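You operate a simulated robot arm through the tools that you are given. There is no shell and no other tool.

You run a simulated two-armed robot. Do the job below in one go: nothing can be reset, and whatever is moved stays where it is left.

TASK
Switch the warming plate off, stand both its bottles in the long white tray and cap them.
Fine: switch off first; one black cap on each. Set down upright: square bottle.

The check looks at the end state, three seconds after you hand in, the way a careful person would. Anything else that was tipped, shoved, dropped, spilled or broken makes it a failure. Lids that push on must go on centred and level and be pressed home; caps that screw on are set level and turned clockwise until they are tight.

THE ROBOT
Two 7-joint arms with fingered hands on one trunk that stands fixed in place. Base frame: the origin is at the foot of the trunk, x ahead of it, y to its left, z up; the work surface is at about z = 86. Units: cm, degrees, N and s.
The left shoulder is at [7, 15.4, 117.2], the right one opposite. With the tool pointing down near the work surface each hand reaches from about 10 to 86 cm from the base axis, measured 20 degrees to its own side. Payload 3.9 kg a hand.
The TCP of each hand is the grasp point between the finger pads, 3 cm short of the fingertips. In the tool frame z runs along the fingers and y along their closing line. The gripper opens to 10.4 cm; its body begins 3.5 cm behind the TCP. The gripper is a hand of 4 fingers: y runs from the thumb to the fingers, the wrist lies at [-1.7, -10.4, -17.8] in the tool frame.
Orientation is told as [roll, pitch, yaw] about the base's x, y, z axes, in that order, counted from this pose: with the fingers straight down and the wrist toward the robot, the tool's x, y and z point along [0, 1, 0], [1, 0, 0] and [0, 0, -1] of the base frame.

THE INTERFACE
- The arms move only by the tool apply_moves. It takes "left_steps", "right_steps" or both (then of equal length, played together; a hand with none holds still); each is a list of rows, each a list of 2 entries, a list of its own where there are three numbers: the shift along the base's x, y, z in cm, then the turn, a rotation vector about the base's x, y, z in degrees. In form: [[[tx, ty, tz], [rx, ry, rz]], ...]. A call has 1 to 20 rows; each row shifts and turns the commanded pose from where the row before left it. Rows are played at 5 a second. More than 5 cm and 8.6 degrees between two rows, and nothing of the call is played. A pose out of reach is approached as far as the arm can. The call stops where the force on the tool passes 40 N (or 10 N more than at its start, if that is more) or the arm is blocked; 0.2 s more then pass. In this call time passes only in rows, and 0.2 s behind the last. The reply holds the time, the measured pose of the TCP, the force on the tool along the base axes, the opening and the grip force, in the units named above and with some noise, with the torque about the TCP (base axes, N m) and any sound that the robot's microphone picked up.
- Cameras (640 x 400 px; columns grow to the right, rows downward): "scene" is now at [13.68, 2.45, 140.61]; the picture's right is [0.28, -0.96, 0.00], its down [-0.52, -0.15, -0.84] and it looks along [0.81, 0.24, -0.54] (base axes); focal length 343 px, centre (320, 200). "left" rides on the left gripper at [-6.6, -9, -12.6] in its tool frame; the picture's right is [-0.78, -0.30, 0.56], its down [0.57, -0.70, 0.42] and it looks along [0.26, 0.65, 0.71] (tool axes); focal length 275 px, centre (320, 200). "right" rides on the right gripper at [6.6, -9, -12.6] in its tool frame; the picture's right is [-0.78, 0.30, -0.56], its down [-0.57, -0.70, 0.42] and it looks along [-0.26, 0.65, 0.71] (tool axes); focal length 275 px, centre (320, 200). There is no depth. A picture from a camera that has moved, and an enlarged one, comes with that camera's place and axes in the base frame and with its lens.
- snapshot(camera): a new picture of that camera. The clock stands still meanwhile.
- move_column(by): slides the trunk up (or, below 0, down) by that many cm; the arms and the scene camera ride with it, the base frame stays. It gives what a move gives, with no picture.
- finger_targets(index, middle, ring, thumb_bend, thumb_turn, hand): sets how far each is bent, from 0 (flat) to 1 (curled in); at 0.3 the hand is open as for a grip, at 0.7 the pads meet at the TCP. One left out holds its place. A second passes; each finger stops where it meets its share of the squeeze, and holds until it gets a number again. It is the only way to open and close the hand. It gives what a move gives, with no picture; readings hold the bend of each and the force on the fingers (four entries, about 0 where the hand has none), thumb and palm. thumb_turn goes from beside the hand (0) to across from the fingers (1), as for a grip.
- turn_head(pan, tilt): turns the head with the scene camera to pan (to the left, within 86 degrees either way) and tilt (down, from -29 to 69), counted from straight ahead of the robot. It gives what a move gives.
- inspect(camera, box): a new picture of the part [left, top, right, bottom] of that camera's present view, enlarged. The clock stands still meanwhile.
- finish_job(): hands the job in; it is judged then, once.

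Places have to be worked out from the pictures, the camera data and where the tool is seen. Open the grippers and draw the arms clear of the work before you hand the job in, unless the task says otherwise.

The tools are called after "Call:" as a command line: name --argument value ..., lists and objects as JSON in quotes. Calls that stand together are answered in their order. apply_moves: Moves the arms, as the interface text tells. Its arguments: {"type":"object","properties":{"left_steps":{"type":"array"},"right_steps":{"type":"array"}},"required":[]} The other tools are called the same way: move_column (by) moves the trunk up or down; finger_targets (index, middle, ring, thumb_bend, thumb_turn, hand) moves the fingers one by one; turn_head (pan, tilt) turns the head that bears the scene camera; snapshot (camera) takes a picture; inspect (camera, box) takes an enlarged picture of a part of a camera's view; finish_job () hands the job in.

At the start:

```text
time: 0.0
left_tcp_pos: [46.25, 39.32, 122.82]
left_tcp_rot: [0.0, 0.1, -0.1]
left_contact_force: [-0.1, -0.5, -0.3]
left_wrist_torque: [-0.02, 0.0, 0.01]
left_grip_width: 10.37
left_finger_force: 0.0
left_shape: jaw
left_bend: [0.3, 0.3, 0.3, 0.3, 0.97]
left_finger forces: [0.1, 0.0, 0.0, 0.0, 0.0, 0.0]
right_tcp_pos: [56.34, -9.92, 113.88]
right_tcp_rot: [0.1, 0.0, 0.1]
right_contact_force: [-0.1, -0.6, 0.6]
right_wrist_torque: [-0.01, 0.01, -0.01]
right_grip_width: 10.37
right_finger_force: 0.2
right_shape: jaw
right_bend: [0.3, 0.3, 0.3, 0.3, 0.97]
right_finger forces: [0.1, 0.0, 0.0, 0.1, 0.0, 0.0]
trunk travel left (down, up): [-62.5, 31.5]
head pan, tilt (commanded): [16.3, 32.7]
```

scene: 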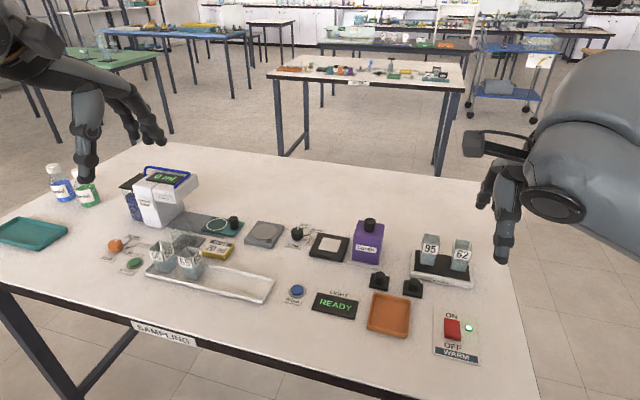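
right: 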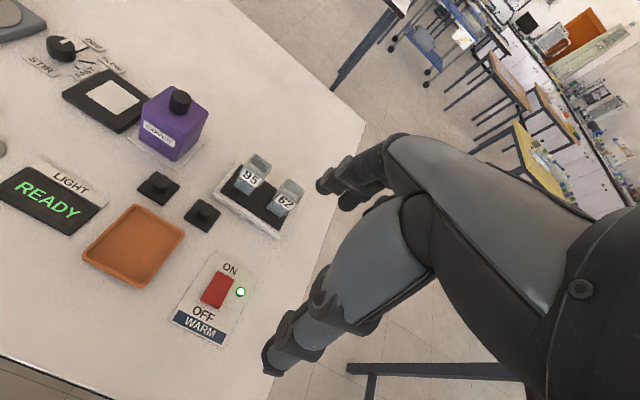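
left: 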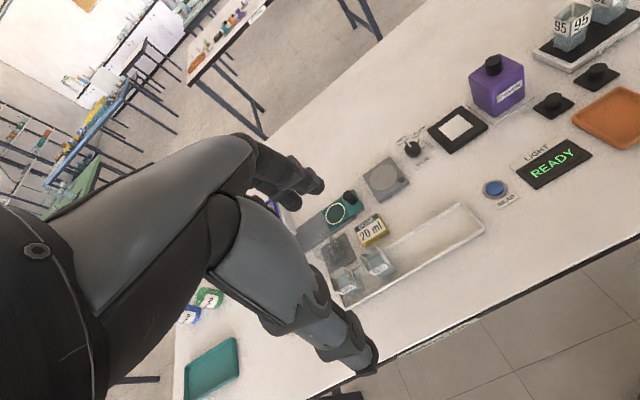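

The scene shows the warming plate with bottles 95 and 62 at the right, a red rocker switch and two black caps near it; the long white tray at left already holds two other bottles. I take closer pictures first.

Call:
inspect --camera "scene" --box '[340, 200, 500, 300]'

Call:
inspect --camera "scene" --box '[400, 280, 528, 360]'

Call:
inspect --camera "scene" --box '[80, 200, 320, 350]'

Call:
inspect --camera "right" --box '[120, 120, 320, 245]'

Call:
inspect --camera "right" --box '[150, 240, 278, 360]'

Call:
inspect --camera "left" --box '[300, 180, 500, 320]'

```text
4.00 times, centred on (420, 250) of scene
camera zoom: at [13.68, 2.45, 140.61], right [0.28, -0.96, 0.0], down [-0.52, -0.15, -0.84], along [0.81, 0.24, -0.54], focal length 1372 px, centre (-80, 0)
```

zoom: 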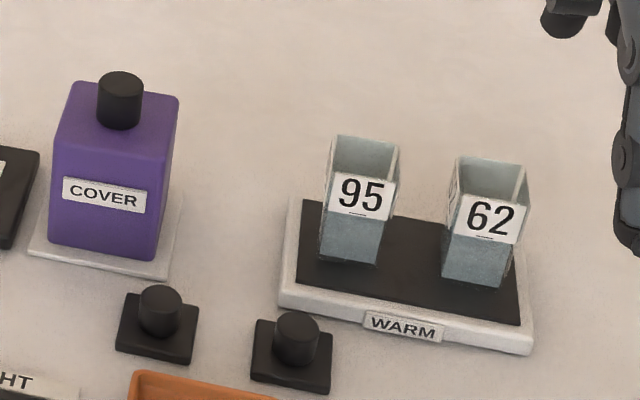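

```text
5.00 times, centred on (464, 320) of scene
camera zoom: at [13.68, 2.45, 140.61], right [0.28, -0.96, 0.0], down [-0.52, -0.15, -0.84], along [0.81, 0.24, -0.54], focal length 1715 px, centre (-400, -400)
```

zoom: 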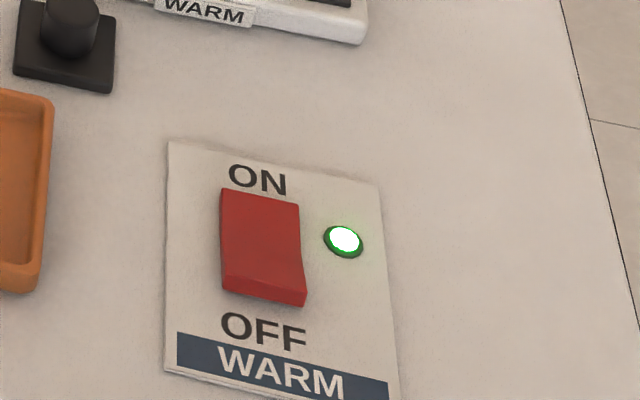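

```text
2.67 times, centred on (200, 275) of scene
camera zoom: at [13.68, 2.45, 140.61], right [0.28, -0.96, 0.0], down [-0.52, -0.15, -0.84], along [0.81, 0.24, -0.54], focal length 915 px, centre (640, 0)
```

zoom: 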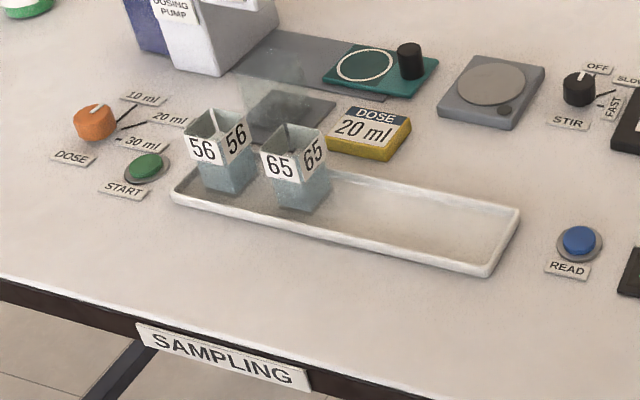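

```text
3.20 times, centred on (220, 182) of right
camera zoom: at [47.29, -3.25, 126.67], right [0.3, -0.78, 0.56], down [-0.7, -0.57, -0.42], along [0.65, -0.26, -0.71], focal length 881 px, centre (640, 256)
```

zoom: 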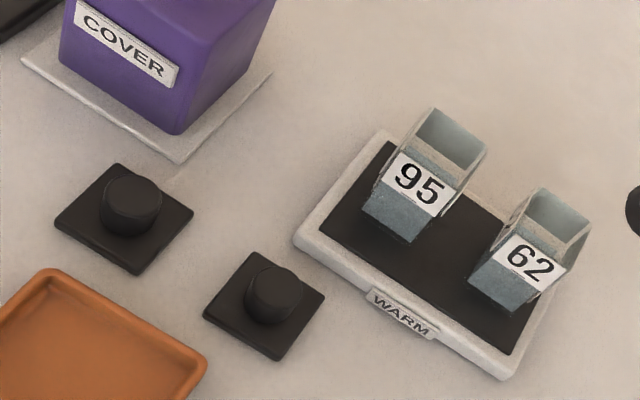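

```text
3.33 times, centred on (214, 300) of right
camera zoom: at [47.29, -3.25, 126.67], right [0.3, -0.78, 0.56], down [-0.7, -0.57, -0.42], along [0.65, -0.26, -0.71], focal length 918 px, centre (673, -133)
```

zoom: 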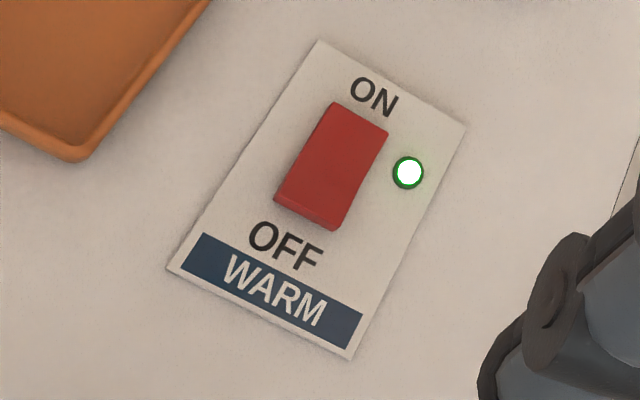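

```text
2.86 times, centred on (400, 250) of left
camera zoom: at [37.25, 32.6, 135.46], right [-0.3, -0.78, -0.56], down [-0.7, 0.57, -0.42], along [0.65, 0.26, -0.71], focal length 786 px, centre (91, 57)
```

zoom: 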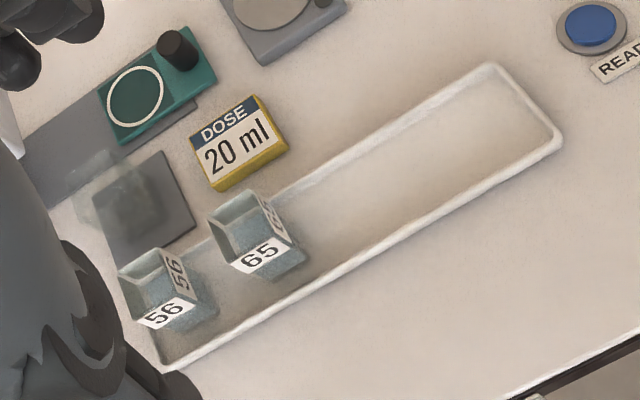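

The rocker stands ON (its OFF end, nearest me, is raised). I look closer at the caps, bottles, and my own right hand to learn the finger geometry.

Call:
inspect --camera "scene" --box '[364, 262, 428, 302]'

Call:
inspect --camera "scene" --box '[404, 226, 484, 276]'

Call:
inspect --camera "right" --box '[240, 120, 480, 380]'

Call:
inspect --camera "scene" --box '[440, 120, 640, 270]'

Call:
inspect --camera "right" --box '[200, 140, 312, 210]'

Call:
inspect --camera "right" --box '[130, 160, 232, 242]'

```text
10.00 times, centred on (396, 282) of scene
camera zoom: at [13.68, 2.45, 140.61], right [0.28, -0.96, 0.0], down [-0.52, -0.15, -0.84], along [0.81, 0.24, -0.54], focal length 3430 px, centre (-440, -620)
```

zoom: 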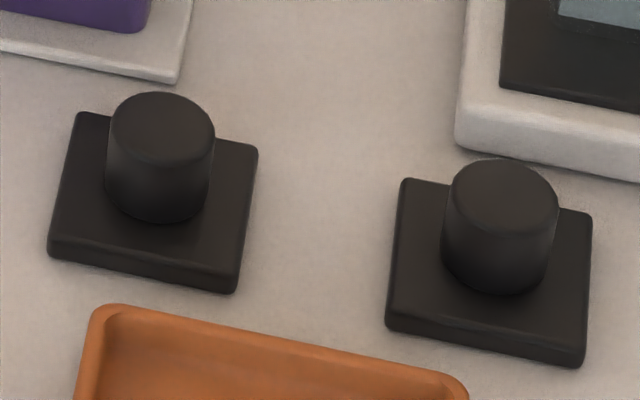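

```text
8.00 times, centred on (444, 251) of scene
camera zoom: at [13.68, 2.45, 140.61], right [0.28, -0.96, 0.0], down [-0.52, -0.15, -0.84], along [0.81, 0.24, -0.54], focal length 2744 px, centre (-672, -208)
```

zoom: 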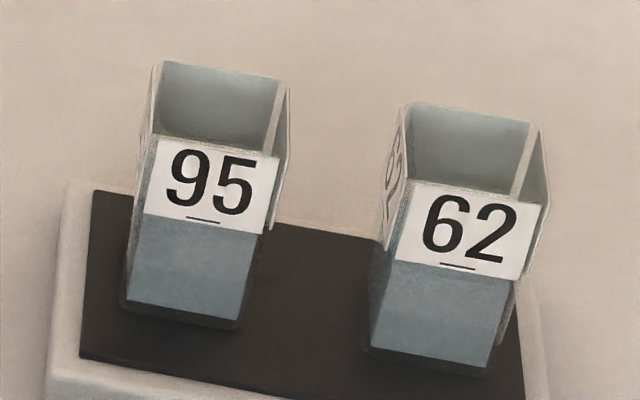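

```text
1.54 times, centred on (360, 250) of right
camera zoom: at [47.29, -3.25, 126.67], right [0.3, -0.78, 0.56], down [-0.7, -0.57, -0.42], along [0.65, -0.26, -0.71], focal length 424 px, centre (258, 123)
```

zoom: 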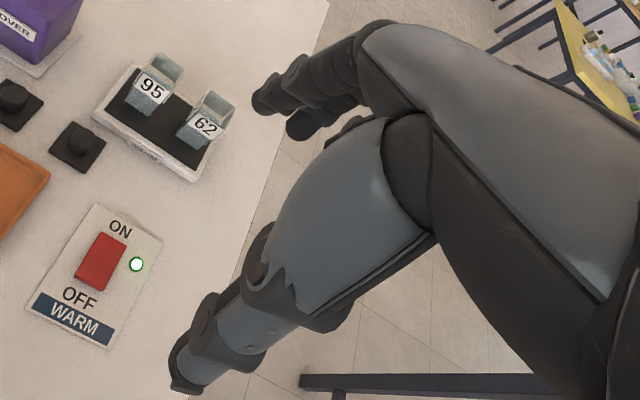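

```text
2.67 times, centred on (540, 195) of scene
camera zoom: at [13.68, 2.45, 140.61], right [0.28, -0.96, 0.0], down [-0.52, -0.15, -0.84], along [0.81, 0.24, -0.54], focal length 915 px, centre (-267, 213)
```

zoom: 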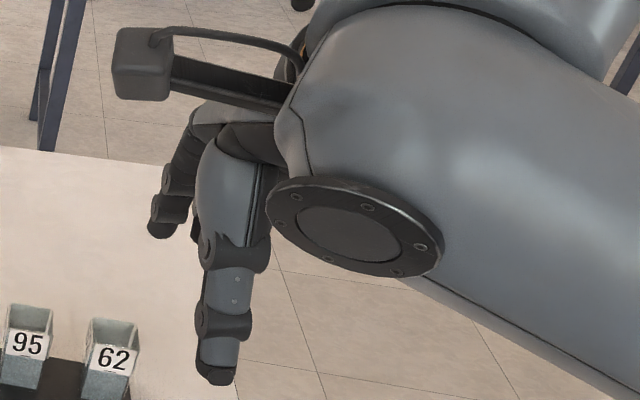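

```text
5.71 times, centred on (256, 175) of right
camera zoom: at [47.29, -3.25, 126.67], right [0.3, -0.78, 0.56], down [-0.7, -0.57, -0.42], along [0.65, -0.26, -0.71], focal length 1573 px, centre (686, 343)
```

zoom: 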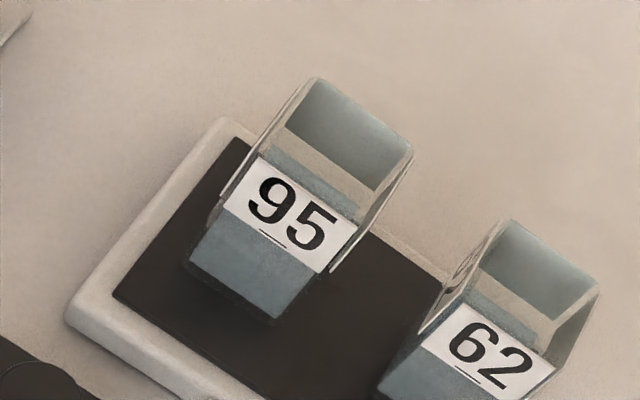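

```text
4.88 times, centred on (181, 201) of right
camera zoom: at [47.29, -3.25, 126.67], right [0.3, -0.78, 0.56], down [-0.7, -0.57, -0.42], along [0.65, -0.26, -0.71], focal length 1343 px, centre (998, 195)
```

zoom: 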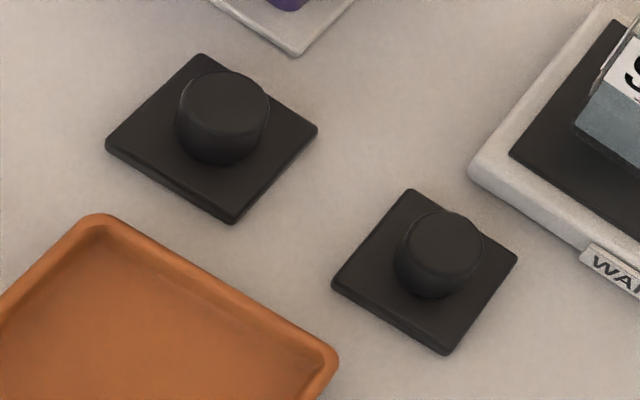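

Lids are square (~4 cm) with a round knob; bottles are ~3.1 cm square, ~6 cm tall, at about (74.9,-4.4) and (74.9,-11). I close the right hand in the air to see where its fingertips lie before pressing the switch.

Call:
finger_targets --hand "right" --index 0.7 --middle 0.7 --ring 0.7 --thumb_bend 0.7 --thumb_turn 1

Call:
snapshot --camera "right"

Call:
inspect --camera "scene" --box '[440, 120, 640, 270]'

```text
time: 1.0
left_tcp_pos: [46.24, 39.21, 122.8]
left_tcp_rot: [0.0, 0.0, 0.0]
left_contact_force: [0.9, 0.7, 0.7]
left_wrist_torque: [-0.02, 0.0, -0.05]
left_grip_width: 10.36
left_finger_force: 0.1
left_shape: jaw
left_bend: [0.3, 0.3, 0.3, 0.3, 0.97]
left_finger forces: [0.1, 0.0, 0.0, 0.1, 0.1, 0.1]
right_tcp_pos: [56.42, -10.03, 113.96]
right_tcp_rot: [0.0, 0.0, 0.0]
right_contact_force: [0.5, 0.2, -0.1]
right_wrist_torque: [-0.02, 0.0, 0.03]
right_grip_width: 0.36
right_finger_force: 0.1
right_shape: fingers
right_bend: [0.7, 0.7, 0.7, 0.7, 1.0]
right_finger forces: [0.0, 0.1, 0.0, 0.0, 0.0, 0.0]
trunk travel left (down, up): [-62.5, 31.5]
head pan, tilt (commanded): [16.3, 32.7]
```

```text
taken
camera right: at [47.29, -3.25, 126.67], right [0.3, -0.78, 0.56], down [-0.7, -0.57, -0.42], along [0.65, -0.26, -0.71], focal length 275 px, centre (320, 200)
```

right: 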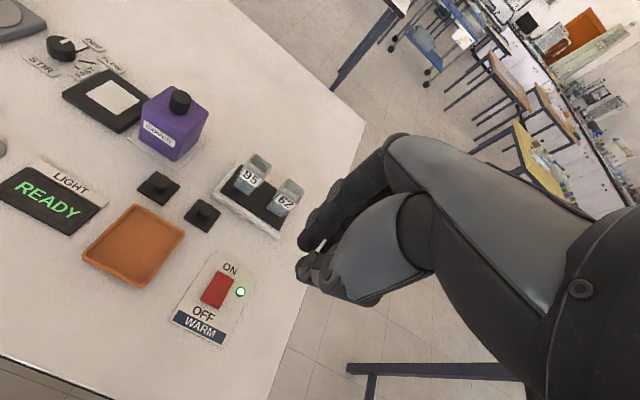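

```text
2.67 times, centred on (540, 195) of scene
camera zoom: at [13.68, 2.45, 140.61], right [0.28, -0.96, 0.0], down [-0.52, -0.15, -0.84], along [0.81, 0.24, -0.54], focal length 915 px, centre (-267, 213)
```

zoom: 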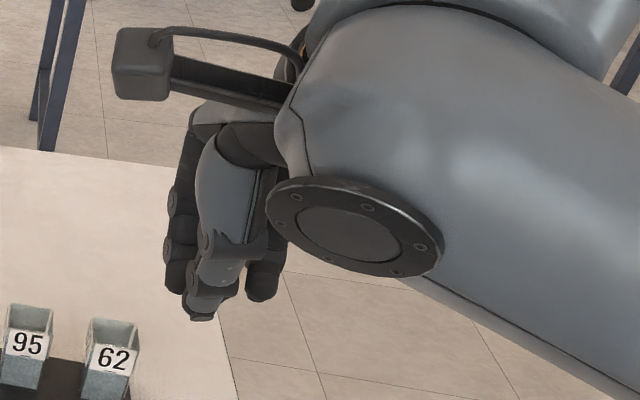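

Fingers are closed; I zoom on the fingertips from both cameras to triangulate where they really are relative to the reported TCP.

Call:
inspect --camera "right" --box '[270, 180, 398, 320]'

Call:
inspect --camera "scene" --box '[490, 180, 570, 250]'

```text
2.86 times, centred on (334, 250) of right
camera zoom: at [47.29, -3.25, 126.67], right [0.3, -0.78, 0.56], down [-0.7, -0.57, -0.42], along [0.65, -0.26, -0.71], focal length 786 px, centre (280, 57)
```

zoom: 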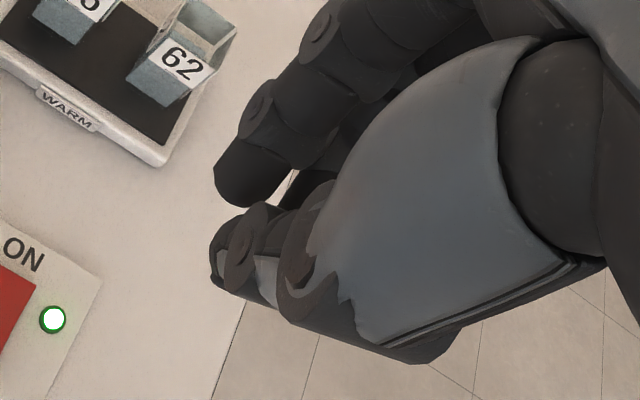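

```text
5.71 times, centred on (530, 215) of scene
camera zoom: at [13.68, 2.45, 140.61], right [0.28, -0.96, 0.0], down [-0.52, -0.15, -0.84], along [0.81, 0.24, -0.54], focal length 1960 px, centre (-880, 114)
```

zoom: 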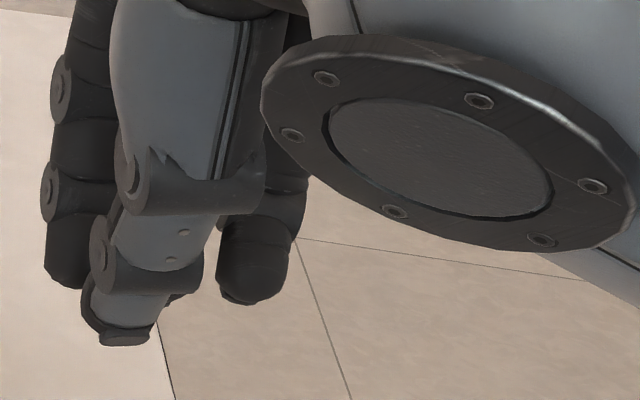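

Triangulation: fingertips lie ~3.1 cm below the TCP; thumb tip at about (55.7,-10.4), index at y≈-9.4, ring at y≈-13.4. I'll press with the thumb alone, so I lay the other fingers flat out of the way and check.

Call:
finger_targets --hand "right" --index 0.1 --middle 0.1 --ring 0.1 --thumb_bend 0.7 --thumb_turn 1

Call:
snapshot --camera "right"

Call:
inspect --camera "scene" --box '[460, 160, 580, 260]'

```text
time: 2.0
left_tcp_pos: [46.22, 39.24, 122.78]
left_tcp_rot: [0.0, 0.0, 0.0]
left_contact_force: [-0.3, -0.2, 0.7]
left_wrist_torque: [-0.04, 0.0, -0.01]
left_grip_width: 10.35
left_finger_force: 0.1
left_shape: jaw
left_bend: [0.3, 0.3, 0.3, 0.3, 0.97]
left_finger forces: [0.0, 0.0, 0.0, 0.0, 0.0, 0.1]
right_tcp_pos: [56.24, -10.04, 114.02]
right_tcp_rot: [-0.1, 0.0, 0.0]
right_contact_force: [0.6, -0.2, -0.7]
right_wrist_torque: [0.02, 0.01, 0.0]
right_grip_width: 8.19
right_finger_force: 0.0
right_shape: fingers
right_bend: [0.1, 0.1, 0.1, 0.7, 1.0]
right_finger forces: [0.1, 0.0, 0.0, 0.0, 0.1, 0.0]
trunk travel left (down, up): [-62.5, 31.5]
head pan, tilt (commanded): [16.3, 32.7]
```

```text
taken
camera right: at [47.29, -3.25, 126.67], right [0.3, -0.78, 0.56], down [-0.7, -0.57, -0.42], along [0.65, -0.26, -0.71], focal length 275 px, centre (320, 200)
```

right: 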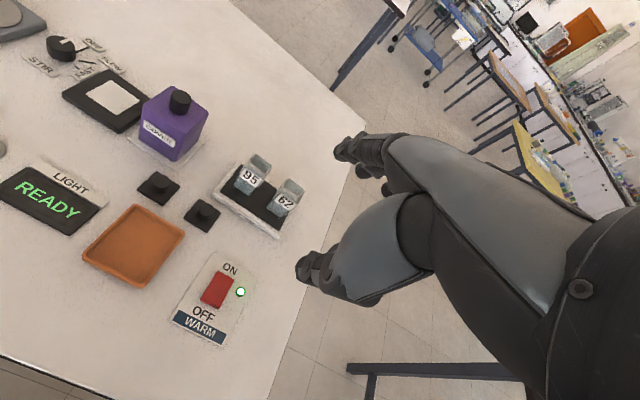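

```text
4.00 times, centred on (520, 210) of scene
camera zoom: at [13.68, 2.45, 140.61], right [0.28, -0.96, 0.0], down [-0.52, -0.15, -0.84], along [0.81, 0.24, -0.54], focal length 1372 px, centre (-480, 160)
```

zoom: 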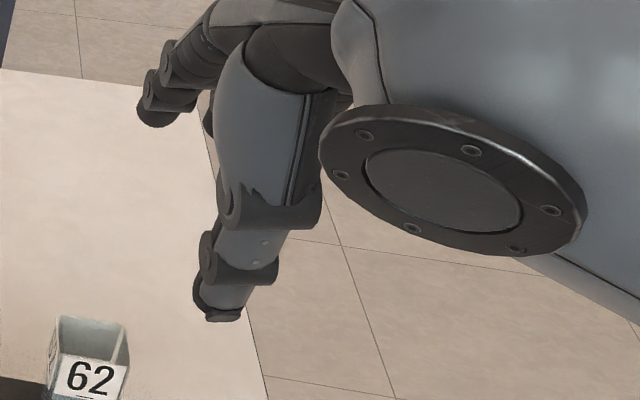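

Thumb tip works out to about TCP + (-1.0, 0, -3.1). I move over the OFF end of the rocker (≈(56.9,-9.3)) and descend to just above it.

Call:
apply_moves --right_steps '[[[1.65, 0.7, 0], [0, 0, 0]], [[0, 0, -4], [0, 0, 0]], [[0, 0, -4], [0, 0, 0]], [[0, 0, -4], [0, 0, 0]], [[0, 0, -4], [0, 0, 0]], [[0, 0, -3], [0, 0, 0]], [[0, 0, -1], [0, 0, 0]], [[0, 0, 0], [0, 0, 0]]]'

Call:
snapshot --camera "right"

Call:
inspect --camera "scene" --box '[400, 250, 528, 360]'

```text
time: 3.8
left_tcp_pos: [46.27, 39.22, 122.77]
left_tcp_rot: [0.0, 0.0, 0.0]
left_contact_force: [0.2, 0.6, 0.6]
left_wrist_torque: [-0.03, 0.01, 0.0]
left_grip_width: 10.39
left_finger_force: 0.1
left_shape: jaw
left_bend: [0.3, 0.3, 0.3, 0.3, 0.97]
left_finger forces: [0.0, 0.0, 0.0, 0.0, 0.0, 0.0]
right_tcp_pos: [57.93, -9.19, 93.79]
right_tcp_rot: [0.0, 0.0, 0.1]
right_contact_force: [-0.1, -0.4, 1.1]
right_wrist_torque: [0.05, -0.01, 0.01]
right_grip_width: 8.16
right_finger_force: 0.1
right_shape: fingers
right_bend: [0.1, 0.1, 0.1, 0.7, 1.0]
right_finger forces: [0.0, 0.0, 0.1, 0.1, 0.0, 0.0]
trunk travel left (down, up): [-62.5, 31.5]
head pan, tilt (commanded): [16.3, 32.7]
```

```text
taken
camera right: at [48.95, -2.55, 106.47], right [0.3, -0.78, 0.56], down [-0.7, -0.57, -0.42], along [0.65, -0.26, -0.71], focal length 275 px, centre (320, 200)
```

right: 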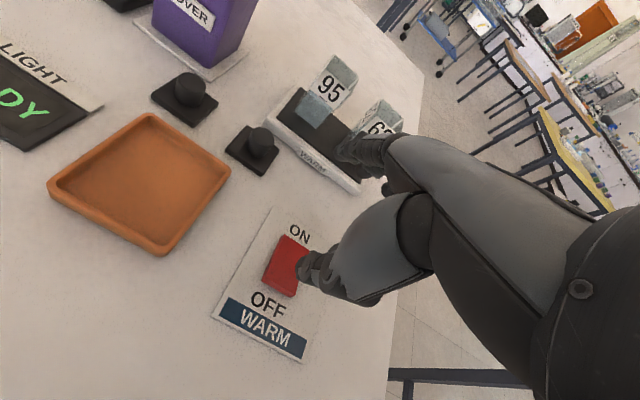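

```text
3.64 times, centred on (464, 305) of scene
camera zoom: at [13.68, 2.44, 140.61], right [0.28, -0.96, 0.0], down [-0.52, -0.15, -0.84], along [0.81, 0.24, -0.54], focal length 1247 px, centre (-204, -182)
```

zoom: 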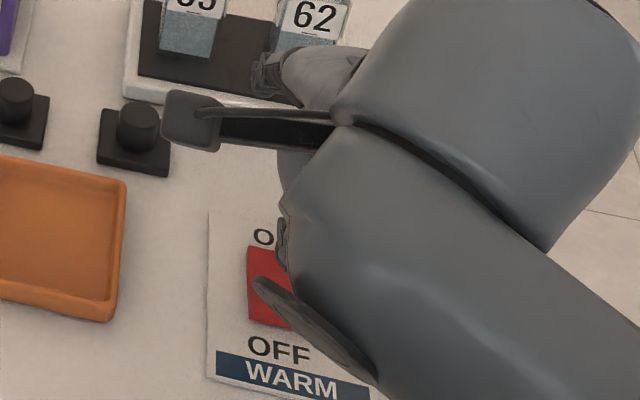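

The thumb tip appears above the red rocker; I zoom in to judge where along the rocker it points.

Call:
inspect --camera "right" --box '[210, 200, 370, 330]'

Call:
inspect --camera "right" --box '[220, 40, 460, 190]'

```text
3.08 times, centred on (290, 265) of right
camera zoom: at [48.95, -2.55, 106.47], right [0.3, -0.78, 0.56], down [-0.7, -0.57, -0.42], along [0.65, -0.26, -0.71], focal length 847 px, centre (412, 0)
```

zoom: 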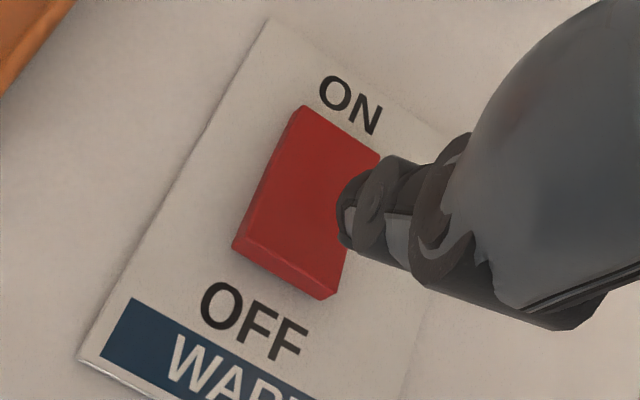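

```text
2.67 times, centred on (340, 115) of right
camera zoom: at [48.95, -2.55, 106.47], right [0.3, -0.78, 0.56], down [-0.7, -0.57, -0.42], along [0.65, -0.26, -0.71], focal length 734 px, centre (267, 427)
```

zoom: 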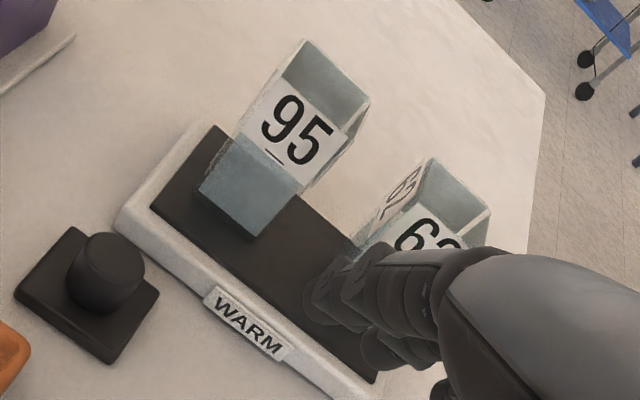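

Thumb tip sits at about (57.0,-9.0) over the rocker whose near edge is at x≈56.5. I shift 0.3 cm inward and press down in small steps.

Call:
apply_moves --right_steps '[[[0.3, -0.1, -1.0], [0, 0, 0]], [[0, 0, -1.0], [0, 0, 0]], [[0, 0, -0.3], [0, 0, 0]], [[0, 0, -0.3], [0, 0, 0]], [[0, 0, -0.3], [0, 0, 0]], [[0, 0, -0.2], [0, 0, 0]], [[0, 0, -0.2], [0, 0, 0]]]'

Call:
inspect --camera "right" --box '[210, 200, 370, 330]'

```text
time: 5.4
left_tcp_pos: [46.18, 39.17, 122.91]
left_tcp_rot: [0.0, 0.0, 0.0]
left_contact_force: [0.5, -0.2, 0.5]
left_wrist_torque: [0.0, 0.0, 0.01]
left_grip_width: 10.38
left_finger_force: 0.1
left_shape: jaw
left_bend: [0.3, 0.3, 0.3, 0.3, 0.97]
left_finger forces: [0.0, 0.1, 0.0, 0.1, 0.1, 0.0]
right_tcp_pos: [58.23, -9.3, 90.57]
right_tcp_rot: [0.0, 0.0, -0.1]
right_contact_force: [0.0, 0.1, -0.6]
right_wrist_torque: [0.01, -0.01, 0.04]
right_grip_width: 8.16
right_finger_force: 0.0
right_shape: fingers
right_bend: [0.1, 0.1, 0.1, 0.7, 1.0]
right_finger forces: [0.0, 0.0, 0.1, 0.0, 0.0, 0.0]
trunk travel left (down, up): [-62.5, 31.5]
head pan, tilt (commanded): [16.3, 32.7]
```

```text
3.08 times, centred on (290, 265) of right
camera zoom: at [49.24, -2.63, 103.34], right [0.3, -0.78, 0.56], down [-0.7, -0.57, -0.42], along [0.65, -0.27, -0.71], focal length 847 px, centre (412, 0)
```

zoom: 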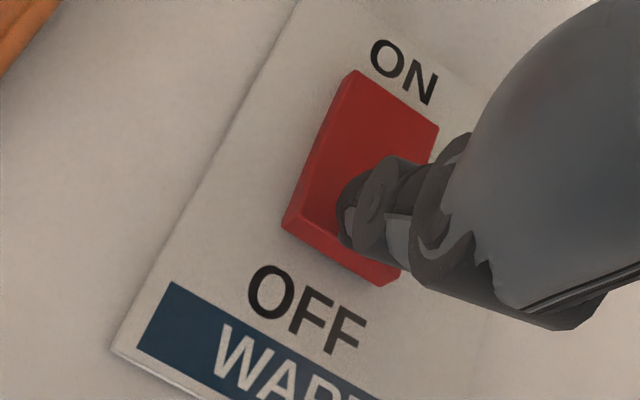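

No contact yet; the tip is about to meet the rocker. I continue down in small steps.

Call:
apply_moves --right_steps '[[[0, 0, -0.2], [0, 0, 0]], [[0, 0, -0.2], [0, 0, 0]], [[0, 0, -0.2], [0, 0, 0]], [[0, 0, -0.2], [0, 0, 0]], [[0, 0, -0.2], [0, 0, 0]]]'

Call:
inspect --camera "right" --box '[210, 200, 370, 330]'

```text
time: 6.6
left_tcp_pos: [46.1, 39.29, 122.91]
left_tcp_rot: [0.0, -0.1, -0.1]
left_contact_force: [-0.3, -0.1, 0.1]
left_wrist_torque: [-0.01, 0.0, 0.02]
left_grip_width: 10.37
left_finger_force: 0.2
left_shape: jaw
left_bend: [0.3, 0.3, 0.3, 0.3, 0.97]
left_finger forces: [0.1, 0.0, 0.1, 0.0, 0.1, 0.0]
right_tcp_pos: [58.04, -9.37, 90.01]
right_tcp_rot: [0.0, -0.2, 0.1]
right_contact_force: [-0.9, -0.1, 10.0]
right_wrist_torque: [0.02, 0.12, 0.01]
right_grip_width: 8.1
right_finger_force: 5.1
right_shape: fingers
right_bend: [0.1, 0.1, 0.1, 0.7, 1.0]
right_finger forces: [0.1, 0.1, 0.0, 0.0, 10.0, 0.1]
trunk travel left (down, up): [-62.5, 31.5]
head pan, tilt (commanded): [16.3, 32.7]
heard: click
```

```text
3.08 times, centred on (290, 265) of right
camera zoom: at [49.05, -2.66, 102.59], right [0.29, -0.78, 0.56], down [-0.7, -0.57, -0.43], along [0.65, -0.26, -0.71], focal length 847 px, centre (412, 0)
```

zoom: 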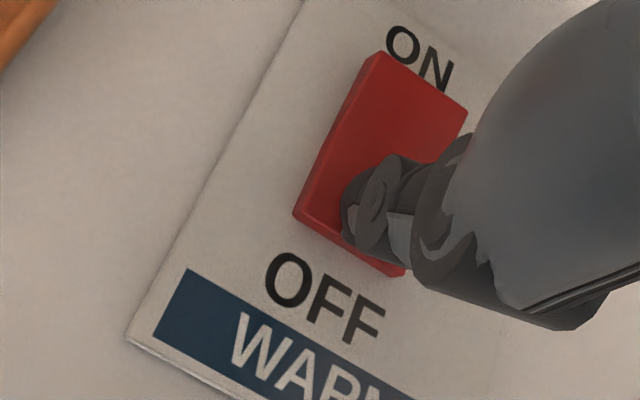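

A click was heard and the OFF end now looks depressed. I lift off straight up and check the lamp.

Call:
apply_moves --right_steps '[[[0, 0, 2], [0, 0, 0]], [[0, 0, 4], [0, 0, 0]], [[0, 0, 4], [0, 0, 0]], [[0, 0, 4], [0, 0, 0]], [[0, 0, 4], [0, 0, 0]], [[0, 0, 4], [0, 0, 0]]]'

Call:
snapshot --camera "right"

Call:
inspect --camera "scene" --box '[400, 280, 528, 360]'

```text
time: 8.0
left_tcp_pos: [46.22, 39.27, 122.91]
left_tcp_rot: [0.0, 0.0, 0.0]
left_contact_force: [0.1, -0.9, 0.0]
left_wrist_torque: [0.03, 0.05, 0.02]
left_grip_width: 10.38
left_finger_force: 0.1
left_shape: jaw
left_bend: [0.3, 0.3, 0.3, 0.3, 0.97]
left_finger forces: [0.0, 0.0, 0.1, 0.1, 0.0, 0.1]
right_tcp_pos: [58.18, -9.51, 111.75]
right_tcp_rot: [0.0, 0.0, 0.0]
right_contact_force: [0.3, -0.7, 0.2]
right_wrist_torque: [0.02, 0.0, 0.01]
right_grip_width: 8.1
right_finger_force: 0.1
right_shape: fingers
right_bend: [0.1, 0.1, 0.1, 0.7, 1.0]
right_finger forces: [0.0, 0.0, 0.1, 0.1, 0.0, 0.0]
trunk travel left (down, up): [-62.5, 31.5]
head pan, tilt (commanded): [16.3, 32.7]
```

```text
taken
camera right: at [49.23, -2.73, 124.5], right [0.3, -0.78, 0.56], down [-0.7, -0.57, -0.42], along [0.65, -0.27, -0.71], focal length 275 px, centre (320, 200)
```

right: 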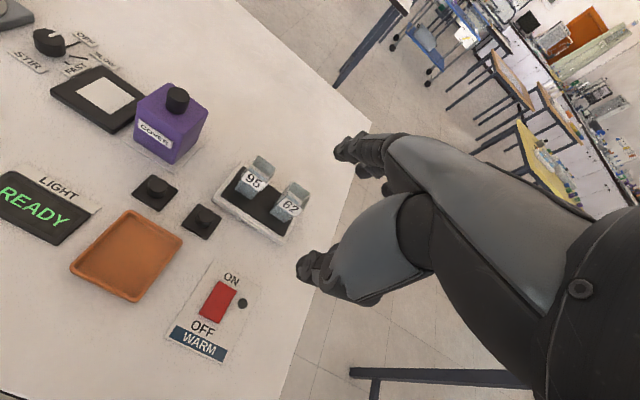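

```text
5.00 times, centred on (464, 320) of scene
camera zoom: at [13.65, 2.37, 140.6], right [0.28, -0.96, 0.0], down [-0.52, -0.15, -0.84], along [0.81, 0.24, -0.54], focal length 1715 px, centre (-400, -400)
```

zoom: 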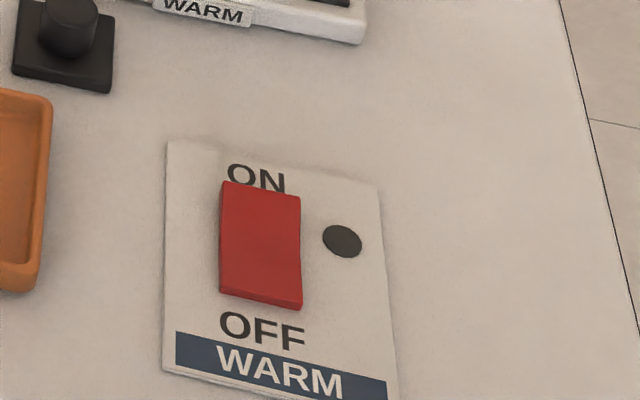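

The lamp is dark and the rocker lies OFF. Now I open the right hand part-way and go above bottle 62 (estimated centre (74.75,-10.7)), then look again.

Call:
finger_targets --hand "right" --index 0.42 --middle 0.42 --ring 0.35 --thumb_bend 0.42 --thumb_turn 1

Call:
apply_moves --right_steps '[[[3.3, -0.2, 0], [0, 0, 0]], [[3.3, -0.2, 0], [0, 0, 0]], [[3.3, -0.2, 0], [0, 0, 0]], [[3.3, -0.2, 0], [0, 0, 0]], [[3.3, -0.4, 0], [0, 0, 0]], [[0, 0, 0], [0, 0, 0]]]'

Call:
snapshot --camera "right"

Call:
snapshot --camera "scene"

```text
time: 9.0
left_tcp_pos: [46.28, 39.31, 122.76]
left_tcp_rot: [0.0, 0.0, 0.0]
left_contact_force: [-0.7, 0.3, 0.7]
left_wrist_torque: [0.01, 0.03, 0.02]
left_grip_width: 10.36
left_finger_force: 0.0
left_shape: jaw
left_bend: [0.3, 0.3, 0.3, 0.3, 0.97]
left_finger forces: [0.0, 0.0, 0.0, 0.0, 0.1, 0.0]
right_tcp_pos: [58.3, -9.27, 111.7]
right_tcp_rot: [0.0, 0.0, 0.0]
right_contact_force: [0.0, 0.0, 0.3]
right_wrist_torque: [0.0, 0.02, 0.0]
right_grip_width: 7.41
right_finger_force: 0.1
right_shape: fingers
right_bend: [0.42, 0.42, 0.35, 0.42, 0.99]
right_finger forces: [0.1, 0.0, 0.1, 0.0, 0.0, 0.0]
trunk travel left (down, up): [-62.5, 31.5]
head pan, tilt (commanded): [16.3, 32.7]
```

```text
time: 10.4
left_tcp_pos: [46.2, 39.13, 122.83]
left_tcp_rot: [0.1, 0.1, 0.0]
left_contact_force: [0.8, -0.1, 0.3]
left_wrist_torque: [0.02, 0.0, 0.0]
left_grip_width: 10.37
left_finger_force: 0.2
left_shape: jaw
left_bend: [0.3, 0.3, 0.3, 0.3, 0.97]
left_finger forces: [0.0, 0.0, 0.1, 0.1, 0.0, 0.0]
right_tcp_pos: [74.86, -10.58, 111.43]
right_tcp_rot: [0.0, 0.0, 0.1]
right_contact_force: [-0.3, 0.7, -0.8]
right_wrist_torque: [-0.01, -0.01, 0.02]
right_grip_width: 7.41
right_finger_force: 0.0
right_shape: fingers
right_bend: [0.42, 0.42, 0.35, 0.42, 0.99]
right_finger forces: [0.0, 0.1, 0.0, 0.0, 0.0, 0.0]
trunk travel left (down, up): [-62.5, 31.5]
head pan, tilt (commanded): [16.3, 32.7]
```

```text
taken
camera right: at [65.86, -3.82, 124.19], right [0.3, -0.78, 0.56], down [-0.7, -0.57, -0.42], along [0.65, -0.26, -0.71], focal length 275 px, centre (320, 200)
```

right: 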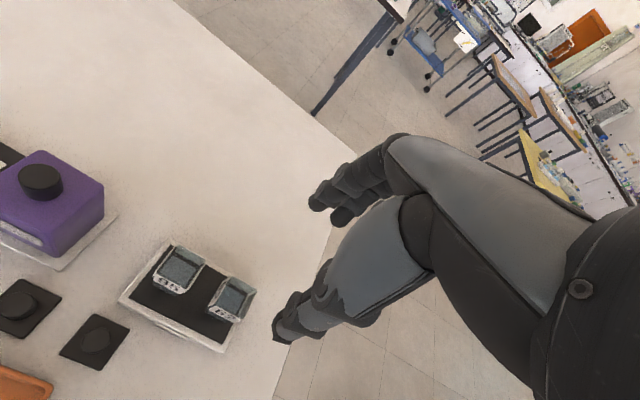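

```text
taken
camera scene: at [13.63, 2.43, 140.61], right [0.28, -0.96, 0.0], down [-0.52, -0.15, -0.84], along [0.81, 0.24, -0.54], focal length 343 px, centre (320, 200)
```

scene: 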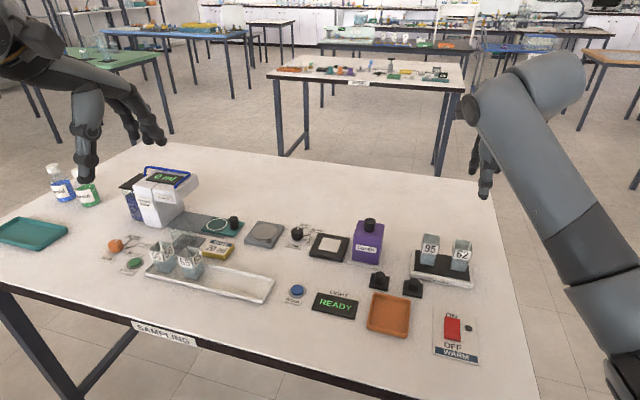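

I zoom on the bottles from the right hand camera to refine their place, size and yaw.

Call:
inspect --camera "right" --box '[110, 230, 270, 360]'

Call:
inspect --camera "right" --box '[190, 260, 280, 340]'

```text
3.08 times, centred on (190, 295) of right
camera zoom: at [65.86, -3.82, 124.19], right [0.3, -0.78, 0.56], down [-0.7, -0.57, -0.42], along [0.65, -0.26, -0.71], focal length 847 px, centre (720, -92)
```

zoom: 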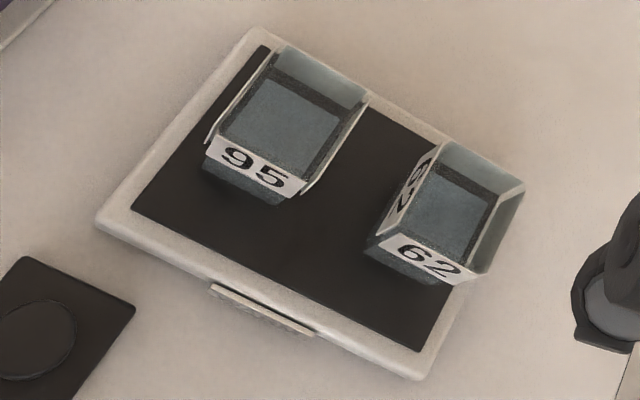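

```text
5.00 times, centred on (235, 300) of right
camera zoom: at [65.86, -3.82, 124.19], right [0.3, -0.78, 0.56], down [-0.7, -0.57, -0.42], along [0.65, -0.26, -0.71], focal length 1376 px, centre (745, -300)
```

zoom: 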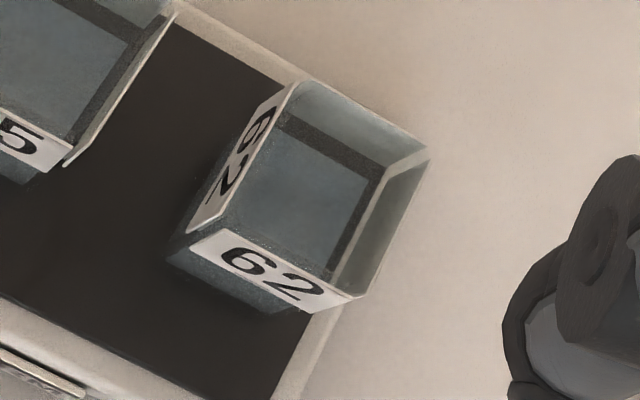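

Bottle 62 refines to centre (74.65,-10.5), yaw ≈0, top z≈94.3, bottom ≈88. I descend to just above it and check the alignment of the fingers around it.

Call:
apply_moves --right_steps '[[[-0.2, 0.15, -4], [0, 0, 0]], [[0, 0, -4], [0, 0, 0]], [[0, 0, -3.4], [0, 0, 0]], [[0, 0, 0], [0, 0, 0]]]'

Call:
snapshot --camera "right"

Call:
inspect --camera "scene" --box '[400, 190, 528, 290]'

```text
time: 11.4
left_tcp_pos: [46.18, 39.33, 122.79]
left_tcp_rot: [0.1, 0.0, 0.1]
left_contact_force: [-0.5, 0.0, -0.3]
left_wrist_torque: [0.0, 0.03, -0.02]
left_grip_width: 10.37
left_finger_force: 0.1
left_shape: jaw
left_bend: [0.3, 0.3, 0.3, 0.3, 0.97]
left_finger forces: [0.0, 0.0, 0.0, 0.0, 0.0, 0.0]
right_tcp_pos: [74.59, -10.37, 100.15]
right_tcp_rot: [0.0, 0.0, 0.1]
right_contact_force: [-0.7, -0.8, -0.6]
right_wrist_torque: [0.0, 0.02, 0.0]
right_grip_width: 7.4
right_finger_force: 0.1
right_shape: fingers
right_bend: [0.42, 0.42, 0.35, 0.42, 0.99]
right_finger forces: [0.1, 0.0, 0.1, 0.1, 0.0, 0.0]
trunk travel left (down, up): [-62.5, 31.5]
head pan, tilt (commanded): [16.3, 32.7]
```

```text
taken
camera right: at [65.55, -3.66, 112.82], right [0.3, -0.78, 0.56], down [-0.7, -0.57, -0.42], along [0.65, -0.26, -0.71], focal length 275 px, centre (320, 200)
```

right: 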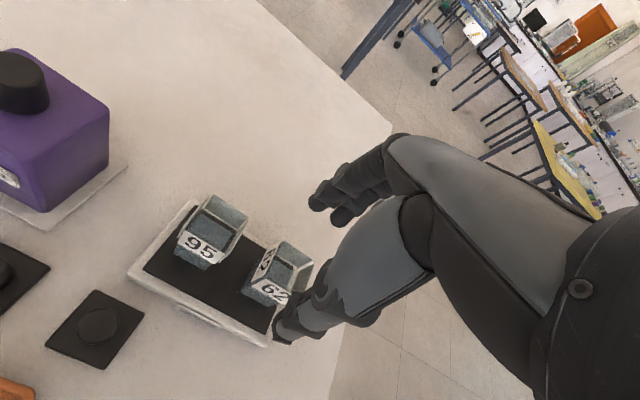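

```text
4.00 times, centred on (464, 240) of scene
camera zoom: at [13.67, 2.46, 140.61], right [0.28, -0.96, 0.0], down [-0.52, -0.15, -0.84], along [0.81, 0.24, -0.54], focal length 1372 px, centre (-256, 40)
```

zoom: 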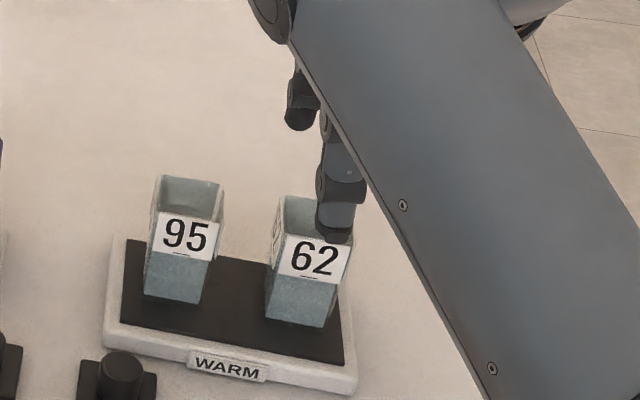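

Thumb tip at about (69.7,-10.6), well in front of the bottle, aligned with its middle. I descend around the bottle to grasp height.

Call:
apply_moves --right_steps '[[[0, 0, -2.5], [0, 0, 0]], [[0, 0, -2.5], [0, 0, 0]], [[0, 0, -2.5], [0, 0, 0]], [[0, 0, 0], [0, 0, 0]]]'

Call:
snapshot --camera "right"

Call:
inspect --camera "scene" --box '[400, 190, 528, 290]'

Call:
inspect --camera "right" --box '[220, 160, 400, 350]'

```text
time: 12.4
left_tcp_pos: [46.26, 39.19, 122.71]
left_tcp_rot: [0.0, 0.0, 0.0]
left_contact_force: [-0.8, 0.0, 0.2]
left_wrist_torque: [-0.01, 0.04, -0.03]
left_grip_width: 10.38
left_finger_force: 0.2
left_shape: jaw
left_bend: [0.3, 0.3, 0.3, 0.3, 0.97]
left_finger forces: [0.0, 0.0, 0.1, 0.1, 0.1, 0.1]
right_tcp_pos: [74.52, -10.37, 92.68]
right_tcp_rot: [0.0, 0.0, 0.1]
right_contact_force: [0.2, 0.6, -0.2]
right_wrist_torque: [0.01, -0.03, -0.03]
right_grip_width: 7.43
right_finger_force: 0.0
right_shape: fingers
right_bend: [0.42, 0.42, 0.35, 0.42, 0.99]
right_finger forces: [0.1, 0.1, 0.1, 0.0, 0.0, 0.1]
trunk travel left (down, up): [-62.5, 31.5]
head pan, tilt (commanded): [16.3, 32.7]
```

```text
taken
camera right: at [65.53, -3.72, 105.41], right [0.3, -0.78, 0.56], down [-0.7, -0.57, -0.42], along [0.65, -0.26, -0.71], focal length 275 px, centre (320, 200)
```

right: 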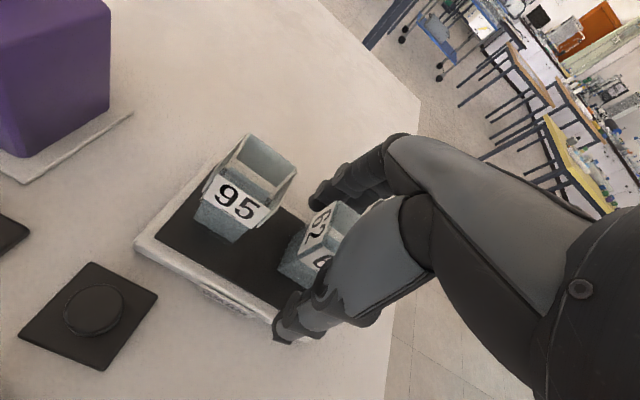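

```text
4.00 times, centred on (464, 240) of scene
camera zoom: at [13.67, 2.46, 140.61], right [0.28, -0.96, 0.0], down [-0.52, -0.15, -0.84], along [0.81, 0.24, -0.54], focal length 1372 px, centre (-256, 40)
```

zoom: 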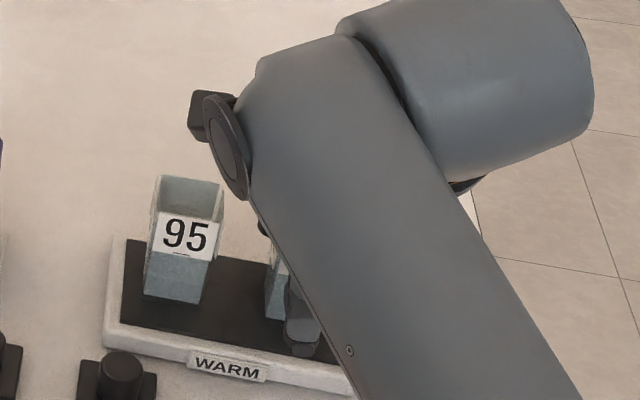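

```text
2.11 times, centred on (310, 255) of right
camera zoom: at [65.53, -3.72, 105.41], right [0.3, -0.78, 0.56], down [-0.7, -0.57, -0.42], along [0.65, -0.26, -0.71], focal length 580 px, centre (341, 84)
```

zoom: 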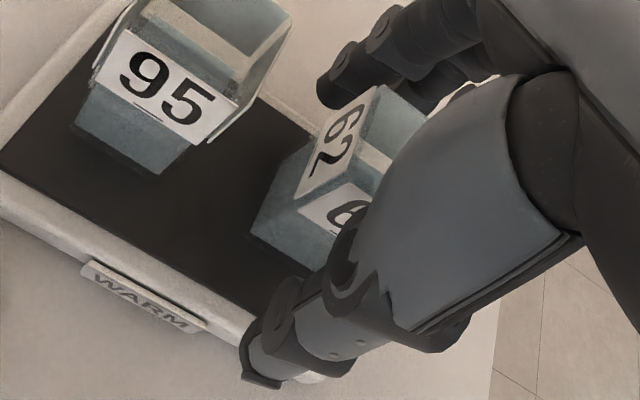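

The thumb is in front and the fingers behind bottle 62, all clear. I close thumb, index and middle on it, leaving the ring finger open.

Call:
finger_targets --hand "right" --index 0.6 --middle 0.6 --thumb_bend 0.6

Call:
inspect --camera "right" --box '[220, 160, 400, 350]'

```text
time: 13.4
left_tcp_pos: [46.21, 39.17, 122.89]
left_tcp_rot: [-0.1, 0.0, 0.0]
left_contact_force: [0.1, -0.8, -0.3]
left_wrist_torque: [0.01, 0.0, 0.0]
left_grip_width: 10.37
left_finger_force: 0.1
left_shape: jaw
left_bend: [0.3, 0.3, 0.3, 0.3, 0.97]
left_finger forces: [0.0, 0.1, 0.0, 0.0, 0.1, 0.0]
right_tcp_pos: [74.48, -10.45, 92.56]
right_tcp_rot: [-0.1, 0.0, 0.0]
right_contact_force: [0.4, 0.4, -0.4]
right_wrist_torque: [0.03, 0.0, 0.01]
right_grip_width: 3.37
right_finger_force: 2.9
right_shape: fingers
right_bend: [0.58, 0.58, 0.35, 0.58, 1.0]
right_finger forces: [1.2, 1.5, 0.0, 0.0, 2.5, 0.0]
trunk travel left (down, up): [-62.5, 31.5]
head pan, tilt (commanded): [16.3, 32.7]
```

```text
2.11 times, centred on (310, 255) of right
camera zoom: at [65.55, -3.73, 105.42], right [0.3, -0.78, 0.56], down [-0.7, -0.57, -0.42], along [0.65, -0.26, -0.71], focal length 580 px, centre (341, 84)
```

zoom: 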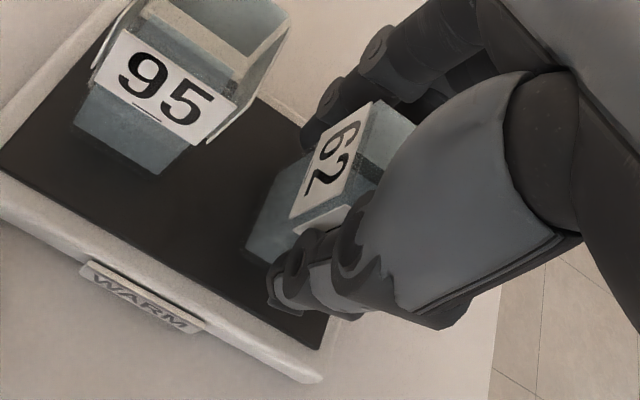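

All three touch the bottle (width 3.37 cm, ~2.5 N). I tighten a bit for a secure hold, then lift slightly.

Call:
finger_targets --hand "right" --index 0.64 --middle 0.64 --thumb_bend 0.64

Call:
apply_moves --right_steps '[[[0, 0, 0.5], [0, 0, 0]], [[0, 0, 1], [0, 0, 0]], [[0, 0, 1.5], [0, 0, 0]], [[0, 0, 0], [0, 0, 0]]]'

Call:
snapshot --camera "right"

Call:
inspect --camera "right" --box '[220, 160, 400, 350]'

```text
time: 14.4
left_tcp_pos: [46.22, 39.24, 122.89]
left_tcp_rot: [0.0, 0.1, -0.1]
left_contact_force: [0.1, 1.0, 1.0]
left_wrist_torque: [-0.01, -0.01, 0.02]
left_grip_width: 10.34
left_finger_force: 0.0
left_shape: jaw
left_bend: [0.3, 0.3, 0.3, 0.3, 0.97]
left_finger forces: [0.0, 0.0, 0.0, 0.0, 0.0, 0.0]
right_tcp_pos: [74.61, -10.54, 92.66]
right_tcp_rot: [0.0, 0.1, 0.0]
right_contact_force: [0.1, -0.5, 0.0]
right_wrist_torque: [0.01, 0.01, 0.01]
right_grip_width: 3.22
right_finger_force: 6.5
right_shape: fingers
right_bend: [0.6, 0.6, 0.35, 0.58, 1.0]
right_finger forces: [3.2, 3.5, 0.0, 0.0, 6.6, 0.0]
trunk travel left (down, up): [-62.5, 31.5]
head pan, tilt (commanded): [16.3, 32.7]
```

```text
time: 15.4
left_tcp_pos: [46.25, 39.42, 122.82]
left_tcp_rot: [0.0, 0.0, -0.1]
left_contact_force: [0.1, 0.0, -0.9]
left_wrist_torque: [0.0, -0.03, 0.01]
left_grip_width: 10.38
left_finger_force: 0.0
left_shape: jaw
left_bend: [0.3, 0.3, 0.3, 0.3, 0.97]
left_finger forces: [0.0, 0.0, 0.0, 0.0, 0.0, 0.1]
right_tcp_pos: [74.49, -10.35, 95.86]
right_tcp_rot: [0.1, 0.1, -0.1]
right_contact_force: [0.7, -0.4, -0.9]
right_wrist_torque: [0.03, -0.03, 0.02]
right_grip_width: 3.22
right_finger_force: 6.6
right_shape: fingers
right_bend: [0.6, 0.6, 0.35, 0.58, 1.0]
right_finger forces: [3.0, 3.5, 0.1, 0.0, 6.7, 0.1]
trunk travel left (down, up): [-62.5, 31.5]
head pan, tilt (commanded): [16.3, 32.7]
```

```text
taken
camera right: at [65.48, -3.68, 108.49], right [0.3, -0.78, 0.56], down [-0.7, -0.57, -0.42], along [0.65, -0.27, -0.71], focal length 275 px, centre (320, 200)
```

right: 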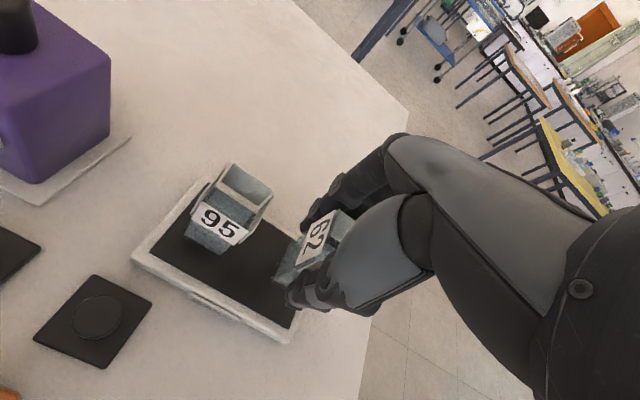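

```text
2.11 times, centred on (310, 255) of right
camera zoom: at [65.48, -3.68, 108.49], right [0.3, -0.78, 0.56], down [-0.7, -0.57, -0.42], along [0.65, -0.27, -0.71], focal length 580 px, centre (341, 84)
```

zoom: 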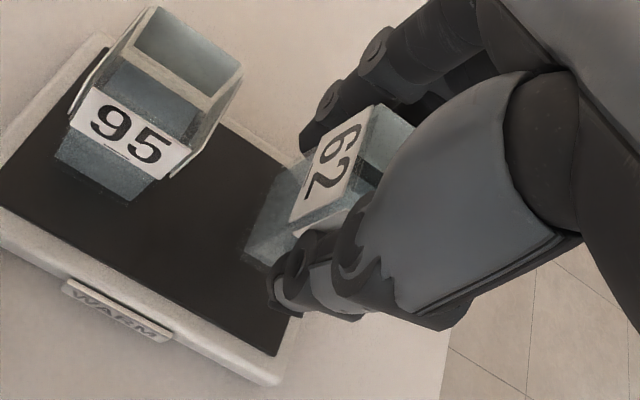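

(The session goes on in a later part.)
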